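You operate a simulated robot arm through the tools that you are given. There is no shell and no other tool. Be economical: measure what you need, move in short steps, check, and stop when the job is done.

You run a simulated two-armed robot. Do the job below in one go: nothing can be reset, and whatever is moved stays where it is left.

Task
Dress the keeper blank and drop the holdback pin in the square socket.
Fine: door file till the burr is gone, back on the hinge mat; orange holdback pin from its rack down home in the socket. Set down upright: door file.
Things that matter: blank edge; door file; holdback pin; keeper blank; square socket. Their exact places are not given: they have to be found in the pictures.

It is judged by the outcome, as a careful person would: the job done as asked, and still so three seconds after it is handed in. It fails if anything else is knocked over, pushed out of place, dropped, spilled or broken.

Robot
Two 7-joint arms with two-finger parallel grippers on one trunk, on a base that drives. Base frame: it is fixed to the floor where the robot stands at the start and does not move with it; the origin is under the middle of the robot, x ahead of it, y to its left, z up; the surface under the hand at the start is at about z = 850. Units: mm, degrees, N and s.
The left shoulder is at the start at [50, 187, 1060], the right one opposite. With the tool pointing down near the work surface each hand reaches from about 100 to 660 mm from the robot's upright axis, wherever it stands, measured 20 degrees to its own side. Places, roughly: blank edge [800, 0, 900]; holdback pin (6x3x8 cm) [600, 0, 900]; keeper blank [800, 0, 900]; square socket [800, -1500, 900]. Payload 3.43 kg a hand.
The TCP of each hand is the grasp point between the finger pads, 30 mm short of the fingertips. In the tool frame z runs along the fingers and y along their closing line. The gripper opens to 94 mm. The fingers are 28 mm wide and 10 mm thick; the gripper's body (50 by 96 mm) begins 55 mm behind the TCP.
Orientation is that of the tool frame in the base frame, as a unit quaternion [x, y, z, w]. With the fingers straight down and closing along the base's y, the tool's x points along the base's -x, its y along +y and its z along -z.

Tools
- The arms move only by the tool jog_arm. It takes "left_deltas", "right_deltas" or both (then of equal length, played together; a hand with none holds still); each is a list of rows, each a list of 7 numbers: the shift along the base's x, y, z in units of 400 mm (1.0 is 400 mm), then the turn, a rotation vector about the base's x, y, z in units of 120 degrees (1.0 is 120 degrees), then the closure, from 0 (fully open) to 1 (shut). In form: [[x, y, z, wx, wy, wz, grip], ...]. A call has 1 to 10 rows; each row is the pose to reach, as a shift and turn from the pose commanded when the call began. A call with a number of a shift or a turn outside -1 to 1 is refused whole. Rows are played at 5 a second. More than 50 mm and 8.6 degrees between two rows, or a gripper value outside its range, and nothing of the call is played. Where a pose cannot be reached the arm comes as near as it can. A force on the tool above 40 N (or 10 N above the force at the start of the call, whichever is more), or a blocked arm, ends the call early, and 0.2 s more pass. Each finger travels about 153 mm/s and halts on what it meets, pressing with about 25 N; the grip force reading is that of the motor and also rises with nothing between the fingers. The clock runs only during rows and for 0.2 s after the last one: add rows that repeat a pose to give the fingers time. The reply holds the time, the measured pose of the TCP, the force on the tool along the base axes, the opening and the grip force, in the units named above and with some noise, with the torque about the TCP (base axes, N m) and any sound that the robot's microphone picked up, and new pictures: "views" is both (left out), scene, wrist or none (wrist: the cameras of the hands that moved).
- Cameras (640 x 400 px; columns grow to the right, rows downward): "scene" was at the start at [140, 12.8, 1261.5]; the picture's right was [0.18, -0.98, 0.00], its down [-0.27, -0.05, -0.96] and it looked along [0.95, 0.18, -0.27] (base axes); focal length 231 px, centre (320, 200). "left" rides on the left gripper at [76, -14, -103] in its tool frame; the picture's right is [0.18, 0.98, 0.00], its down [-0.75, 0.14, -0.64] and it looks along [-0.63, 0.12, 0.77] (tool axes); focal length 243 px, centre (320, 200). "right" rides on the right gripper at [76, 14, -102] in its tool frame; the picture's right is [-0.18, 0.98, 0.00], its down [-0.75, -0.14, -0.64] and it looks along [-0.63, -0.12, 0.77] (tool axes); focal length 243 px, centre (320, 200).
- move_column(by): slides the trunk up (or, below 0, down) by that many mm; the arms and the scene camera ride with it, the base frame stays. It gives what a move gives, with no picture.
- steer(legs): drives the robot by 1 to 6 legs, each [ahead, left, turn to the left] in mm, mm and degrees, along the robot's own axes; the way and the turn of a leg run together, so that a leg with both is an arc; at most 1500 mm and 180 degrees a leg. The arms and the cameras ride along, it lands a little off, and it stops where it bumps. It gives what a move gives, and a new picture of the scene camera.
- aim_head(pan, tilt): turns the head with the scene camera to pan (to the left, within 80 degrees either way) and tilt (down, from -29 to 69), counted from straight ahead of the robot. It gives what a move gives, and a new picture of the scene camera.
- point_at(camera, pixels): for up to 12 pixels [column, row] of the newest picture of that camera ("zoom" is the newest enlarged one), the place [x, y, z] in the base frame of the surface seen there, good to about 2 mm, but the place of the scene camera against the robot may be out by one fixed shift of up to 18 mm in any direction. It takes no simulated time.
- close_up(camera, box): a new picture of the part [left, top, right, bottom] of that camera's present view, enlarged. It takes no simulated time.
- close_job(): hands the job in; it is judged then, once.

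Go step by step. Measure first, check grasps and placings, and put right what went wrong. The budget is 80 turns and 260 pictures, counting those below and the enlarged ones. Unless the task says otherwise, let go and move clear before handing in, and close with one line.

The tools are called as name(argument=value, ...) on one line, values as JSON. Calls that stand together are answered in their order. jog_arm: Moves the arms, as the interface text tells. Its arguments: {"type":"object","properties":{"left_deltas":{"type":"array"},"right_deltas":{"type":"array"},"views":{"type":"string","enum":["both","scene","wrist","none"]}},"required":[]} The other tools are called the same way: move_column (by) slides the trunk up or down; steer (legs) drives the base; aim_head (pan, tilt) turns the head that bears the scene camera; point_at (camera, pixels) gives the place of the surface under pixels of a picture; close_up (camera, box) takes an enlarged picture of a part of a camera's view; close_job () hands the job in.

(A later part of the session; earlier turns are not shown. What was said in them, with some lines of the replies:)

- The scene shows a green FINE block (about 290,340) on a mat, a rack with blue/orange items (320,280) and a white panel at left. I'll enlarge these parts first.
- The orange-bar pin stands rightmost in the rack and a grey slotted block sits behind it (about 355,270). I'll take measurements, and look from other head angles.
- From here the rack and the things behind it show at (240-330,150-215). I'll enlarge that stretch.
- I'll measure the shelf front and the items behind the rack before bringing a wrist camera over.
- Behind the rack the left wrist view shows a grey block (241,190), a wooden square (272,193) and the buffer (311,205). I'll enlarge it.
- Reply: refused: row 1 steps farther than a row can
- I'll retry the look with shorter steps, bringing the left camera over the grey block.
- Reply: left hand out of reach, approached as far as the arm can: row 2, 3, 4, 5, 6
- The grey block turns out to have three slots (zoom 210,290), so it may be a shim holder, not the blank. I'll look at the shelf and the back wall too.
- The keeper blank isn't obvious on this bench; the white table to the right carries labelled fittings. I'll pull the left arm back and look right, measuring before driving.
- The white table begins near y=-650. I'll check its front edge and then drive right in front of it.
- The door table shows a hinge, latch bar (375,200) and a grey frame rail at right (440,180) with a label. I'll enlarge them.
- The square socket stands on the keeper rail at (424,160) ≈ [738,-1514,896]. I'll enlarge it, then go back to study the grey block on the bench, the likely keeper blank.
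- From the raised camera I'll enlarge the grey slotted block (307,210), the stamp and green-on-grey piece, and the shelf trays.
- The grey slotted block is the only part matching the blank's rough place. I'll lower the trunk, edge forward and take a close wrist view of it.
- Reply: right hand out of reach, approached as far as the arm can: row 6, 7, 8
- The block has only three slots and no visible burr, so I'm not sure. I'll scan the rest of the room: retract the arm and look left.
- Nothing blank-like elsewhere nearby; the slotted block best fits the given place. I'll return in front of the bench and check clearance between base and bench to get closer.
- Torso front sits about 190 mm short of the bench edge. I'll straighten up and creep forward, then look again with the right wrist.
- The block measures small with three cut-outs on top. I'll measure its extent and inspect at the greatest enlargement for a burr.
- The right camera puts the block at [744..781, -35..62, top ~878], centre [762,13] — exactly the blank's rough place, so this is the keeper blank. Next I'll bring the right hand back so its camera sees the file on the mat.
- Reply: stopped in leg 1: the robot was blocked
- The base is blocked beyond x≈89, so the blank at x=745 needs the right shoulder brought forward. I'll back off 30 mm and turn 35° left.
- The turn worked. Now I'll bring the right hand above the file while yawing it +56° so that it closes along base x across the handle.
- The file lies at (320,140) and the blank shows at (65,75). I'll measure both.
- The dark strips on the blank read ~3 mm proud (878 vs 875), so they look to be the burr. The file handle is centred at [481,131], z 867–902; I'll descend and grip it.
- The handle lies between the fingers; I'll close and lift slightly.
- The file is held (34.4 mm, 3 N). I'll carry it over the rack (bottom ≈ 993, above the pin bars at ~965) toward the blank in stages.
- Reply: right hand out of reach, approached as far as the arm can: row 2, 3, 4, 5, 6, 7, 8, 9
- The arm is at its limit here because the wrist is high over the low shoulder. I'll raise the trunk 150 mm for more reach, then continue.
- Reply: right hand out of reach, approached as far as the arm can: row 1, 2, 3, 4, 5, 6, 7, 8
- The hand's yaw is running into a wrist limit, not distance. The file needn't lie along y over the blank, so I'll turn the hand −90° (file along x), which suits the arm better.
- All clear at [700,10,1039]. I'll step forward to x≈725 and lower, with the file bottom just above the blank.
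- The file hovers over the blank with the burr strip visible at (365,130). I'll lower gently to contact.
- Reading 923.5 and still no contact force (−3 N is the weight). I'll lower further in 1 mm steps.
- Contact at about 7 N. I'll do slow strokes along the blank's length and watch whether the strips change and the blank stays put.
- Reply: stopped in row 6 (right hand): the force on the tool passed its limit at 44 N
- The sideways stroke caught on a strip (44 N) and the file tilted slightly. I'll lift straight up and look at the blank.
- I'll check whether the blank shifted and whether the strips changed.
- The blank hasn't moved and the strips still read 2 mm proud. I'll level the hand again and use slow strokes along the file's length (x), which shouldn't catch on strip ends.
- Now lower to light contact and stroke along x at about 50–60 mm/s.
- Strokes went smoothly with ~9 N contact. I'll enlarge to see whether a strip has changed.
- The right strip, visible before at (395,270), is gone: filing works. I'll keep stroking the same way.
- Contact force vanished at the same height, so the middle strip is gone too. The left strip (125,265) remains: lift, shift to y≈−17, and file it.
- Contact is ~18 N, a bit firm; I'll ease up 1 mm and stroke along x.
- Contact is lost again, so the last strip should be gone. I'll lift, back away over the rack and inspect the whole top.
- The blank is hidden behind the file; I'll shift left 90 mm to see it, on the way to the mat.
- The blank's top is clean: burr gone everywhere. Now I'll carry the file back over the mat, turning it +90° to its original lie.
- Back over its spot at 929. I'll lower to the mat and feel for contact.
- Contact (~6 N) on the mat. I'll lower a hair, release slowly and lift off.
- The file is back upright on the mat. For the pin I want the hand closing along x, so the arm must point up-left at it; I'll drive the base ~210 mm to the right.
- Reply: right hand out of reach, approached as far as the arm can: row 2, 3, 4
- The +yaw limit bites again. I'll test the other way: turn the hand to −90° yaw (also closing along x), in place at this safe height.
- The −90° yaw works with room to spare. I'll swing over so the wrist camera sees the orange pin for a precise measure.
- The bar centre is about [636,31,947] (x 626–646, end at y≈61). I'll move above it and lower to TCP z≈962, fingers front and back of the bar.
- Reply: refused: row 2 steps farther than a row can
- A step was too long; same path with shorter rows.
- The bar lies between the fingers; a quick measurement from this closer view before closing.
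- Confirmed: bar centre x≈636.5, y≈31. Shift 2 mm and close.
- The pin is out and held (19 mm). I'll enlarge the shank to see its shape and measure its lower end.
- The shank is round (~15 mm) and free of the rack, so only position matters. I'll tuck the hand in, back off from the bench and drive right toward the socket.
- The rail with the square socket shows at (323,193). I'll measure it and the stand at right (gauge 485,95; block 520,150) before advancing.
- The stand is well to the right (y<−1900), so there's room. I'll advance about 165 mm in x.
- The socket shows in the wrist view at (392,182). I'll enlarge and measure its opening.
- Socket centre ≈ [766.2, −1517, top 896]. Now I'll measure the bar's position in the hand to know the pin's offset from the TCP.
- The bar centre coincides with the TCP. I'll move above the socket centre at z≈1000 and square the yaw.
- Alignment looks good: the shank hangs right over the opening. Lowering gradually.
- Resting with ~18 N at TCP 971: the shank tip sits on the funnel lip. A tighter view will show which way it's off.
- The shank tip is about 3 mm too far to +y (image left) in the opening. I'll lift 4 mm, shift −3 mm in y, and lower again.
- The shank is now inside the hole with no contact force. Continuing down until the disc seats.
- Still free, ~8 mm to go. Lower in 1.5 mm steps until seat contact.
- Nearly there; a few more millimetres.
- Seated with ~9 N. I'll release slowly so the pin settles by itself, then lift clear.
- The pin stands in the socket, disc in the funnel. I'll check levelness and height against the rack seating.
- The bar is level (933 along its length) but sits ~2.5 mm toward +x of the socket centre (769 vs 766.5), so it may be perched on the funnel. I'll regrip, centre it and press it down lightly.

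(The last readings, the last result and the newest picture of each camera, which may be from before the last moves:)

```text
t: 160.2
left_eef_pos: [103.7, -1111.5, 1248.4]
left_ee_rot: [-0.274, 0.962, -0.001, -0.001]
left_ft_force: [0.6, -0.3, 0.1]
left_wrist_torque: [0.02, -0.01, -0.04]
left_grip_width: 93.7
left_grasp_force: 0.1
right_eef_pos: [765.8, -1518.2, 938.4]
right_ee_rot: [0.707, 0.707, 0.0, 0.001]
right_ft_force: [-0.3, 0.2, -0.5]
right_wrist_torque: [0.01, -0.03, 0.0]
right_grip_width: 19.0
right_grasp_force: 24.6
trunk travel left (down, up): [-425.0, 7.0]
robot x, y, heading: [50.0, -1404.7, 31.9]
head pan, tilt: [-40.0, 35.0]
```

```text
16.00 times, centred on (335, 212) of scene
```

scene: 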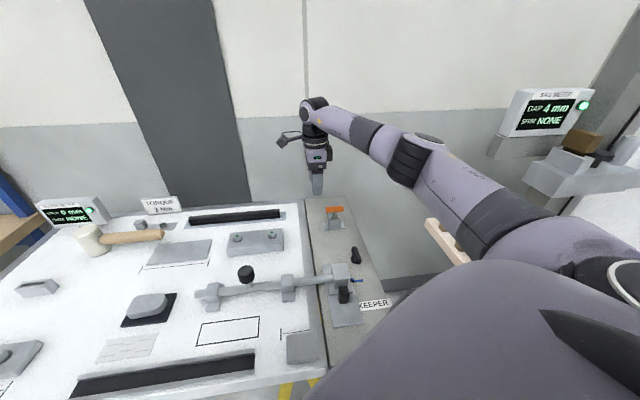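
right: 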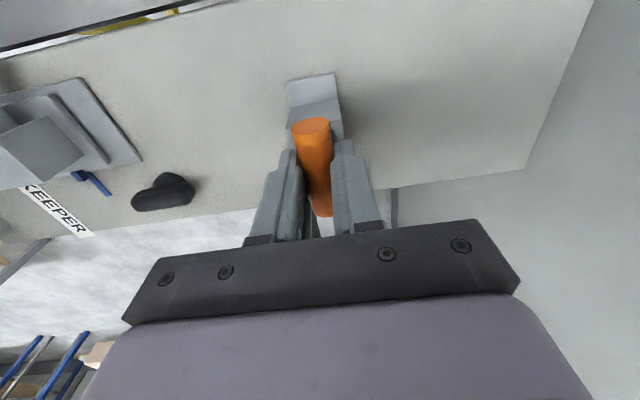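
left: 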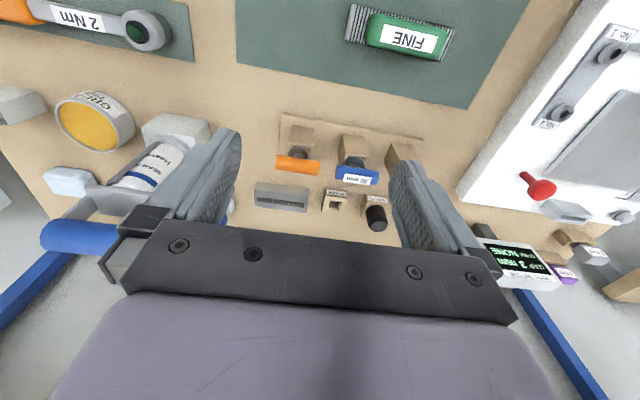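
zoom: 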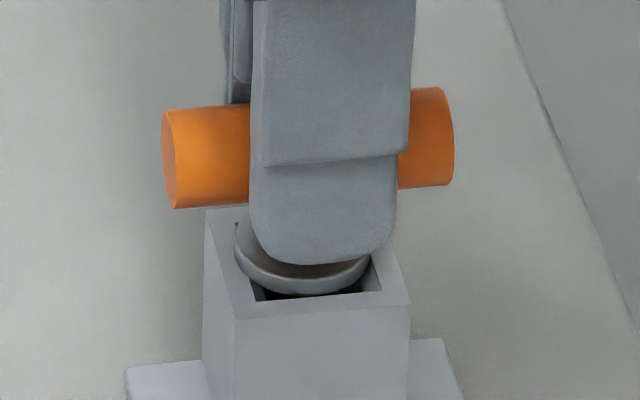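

Gripped with no side load. Press down a few millimetres and read the force.

jog_arm(right_deltas=[[0, 0, -0.004, 0, 0, 0, 1], [0, 0, -0.008, 0, 0, 0, 1], [0, 0, -0.012, 0, 0, 0, 1], [0, 0, -0.012, 0, 0, 0, 1]], views="scene")

close_up(camera="scene", box=[320, 200, 350, 225])

```text
t: 161.2
left_eef_pos: [102.0, -1110.6, 1248.3]
left_ee_rot: [-0.275, 0.962, -0.001, 0.0]
left_ft_force: [0.6, 0.5, -0.2]
left_wrist_torque: [0.03, 0.0, -0.05]
left_grip_width: 94.1
left_grasp_force: 0.0
right_eef_pos: [766.4, -1518.1, 935.7]
right_ee_rot: [0.707, 0.707, 0.002, 0.002]
right_ft_force: [3.2, 0.0, 18.0]
right_wrist_torque: [0.0, -0.04, -0.01]
right_grip_width: 19.3
right_grasp_force: 24.8
trunk travel left (down, up): [-425.0, 7.0]
robot x, y, heading: [54.9, -1407.5, 31.7]
head pan, tilt: [-40.0, 35.0]
```

scene: 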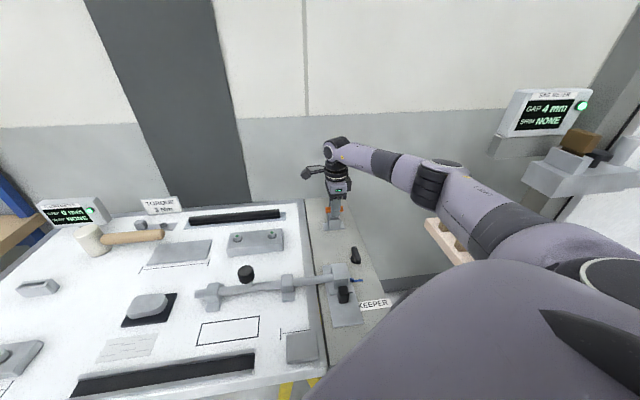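

```text
16.00 times, centred on (335, 212) of scene
```

zoom: 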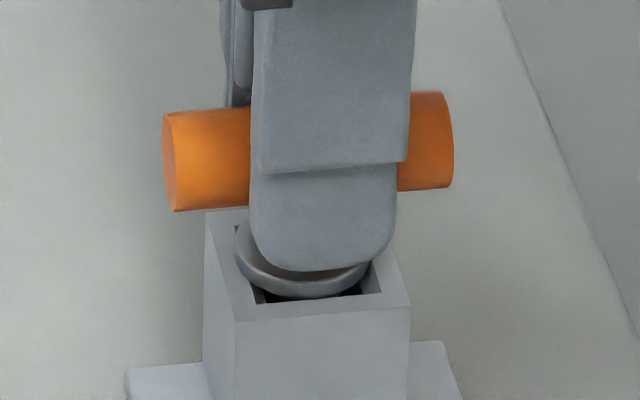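

It is solid under 18 N: the disc is seated. Release, lift away and check once more.

jog_arm(right_deltas=[[0, 0, 0.004, 0, 0, 0, 1], [0, 0, 0.004, 0, 0, 0, 0.7], [0, 0, 0.004, 0, 0, 0, 0.4], [0, 0, 0.004, 0, 0, 0, 0.3], [0, 0, 0.04, 0, 0, 0, 0.3], [0, 0, 0.12, 0, 0, 0, 0.3], [0, 0, 0.2, 0, 0, 0, 0.3], [0, 0.05, 0.26, 0, 0, 0, 0.3], [0, 0.15, 0.26, 0, 0, 0, 0.3], [-0.05, 0.25, 0.26, 0, 0, 0, 0.3]], views="both")

close_up(camera="scene", box=[325, 203, 347, 225])

close_up(camera="right", box=[290, 90, 390, 200])

```text
t: 163.4
left_eef_pos: [104.4, -1111.2, 1247.0]
left_ee_rot: [-0.275, 0.962, 0.0, 0.0]
left_ft_force: [-0.5, -1.0, -0.1]
left_wrist_torque: [-0.06, 0.0, 0.0]
left_grip_width: 94.1
left_grasp_force: 0.0
right_eef_pos: [742.2, -1416.3, 1034.9]
right_ee_rot: [0.707, 0.707, 0.0, 0.002]
right_ft_force: [0.0, 0.1, 0.0]
right_wrist_torque: [-0.04, 0.06, 0.02]
right_grip_width: 65.8
right_grasp_force: 0.0
trunk travel left (down, up): [-425.0, 7.0]
robot x, y, heading: [51.0, -1406.0, 32.1]
head pan, tilt: [-40.0, 35.0]
```

scene: 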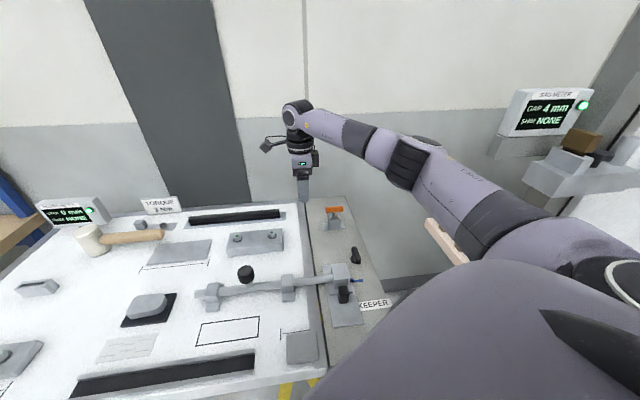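
right: 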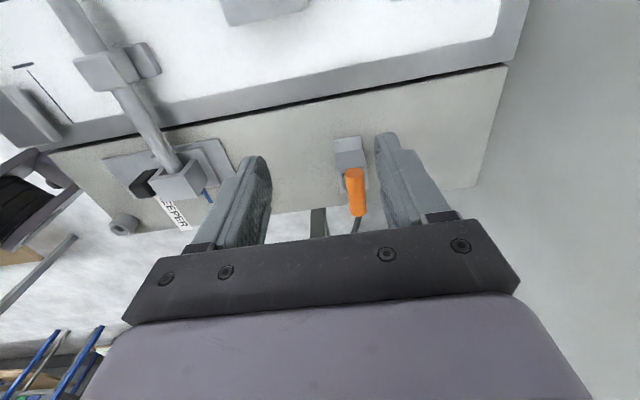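

```text
16.00 times, centred on (336, 214) of scene
```

zoom: 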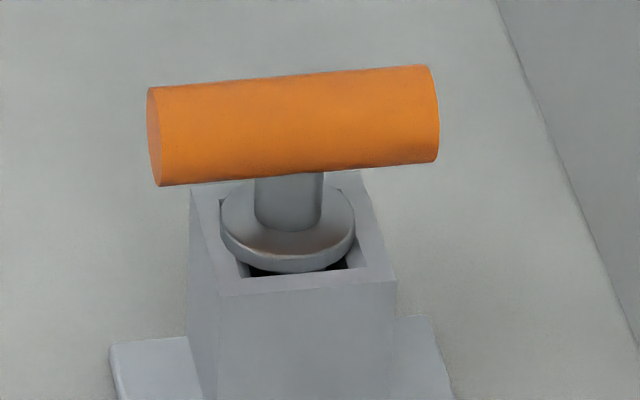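

```text
3.64 times, centred on (340, 145) of right
```

zoom: 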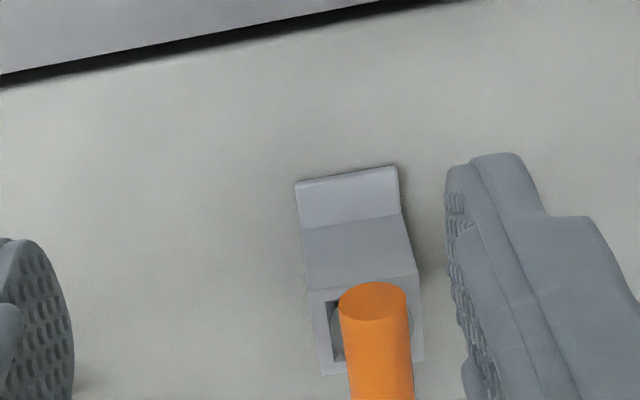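

The pin stands level in the socket with its disc down in the funnel, and both hands are clear. The file is upright on the mat and the blank is clean, so I'm handing in.

close_job()

```text
The job is handed in.
```

The job is handed in. The burr is filed off the keeper blank, the door file is back upright on its mat, and the orange holdback pin is seated in the square socket. It went solid under an 18 N push before I let go.
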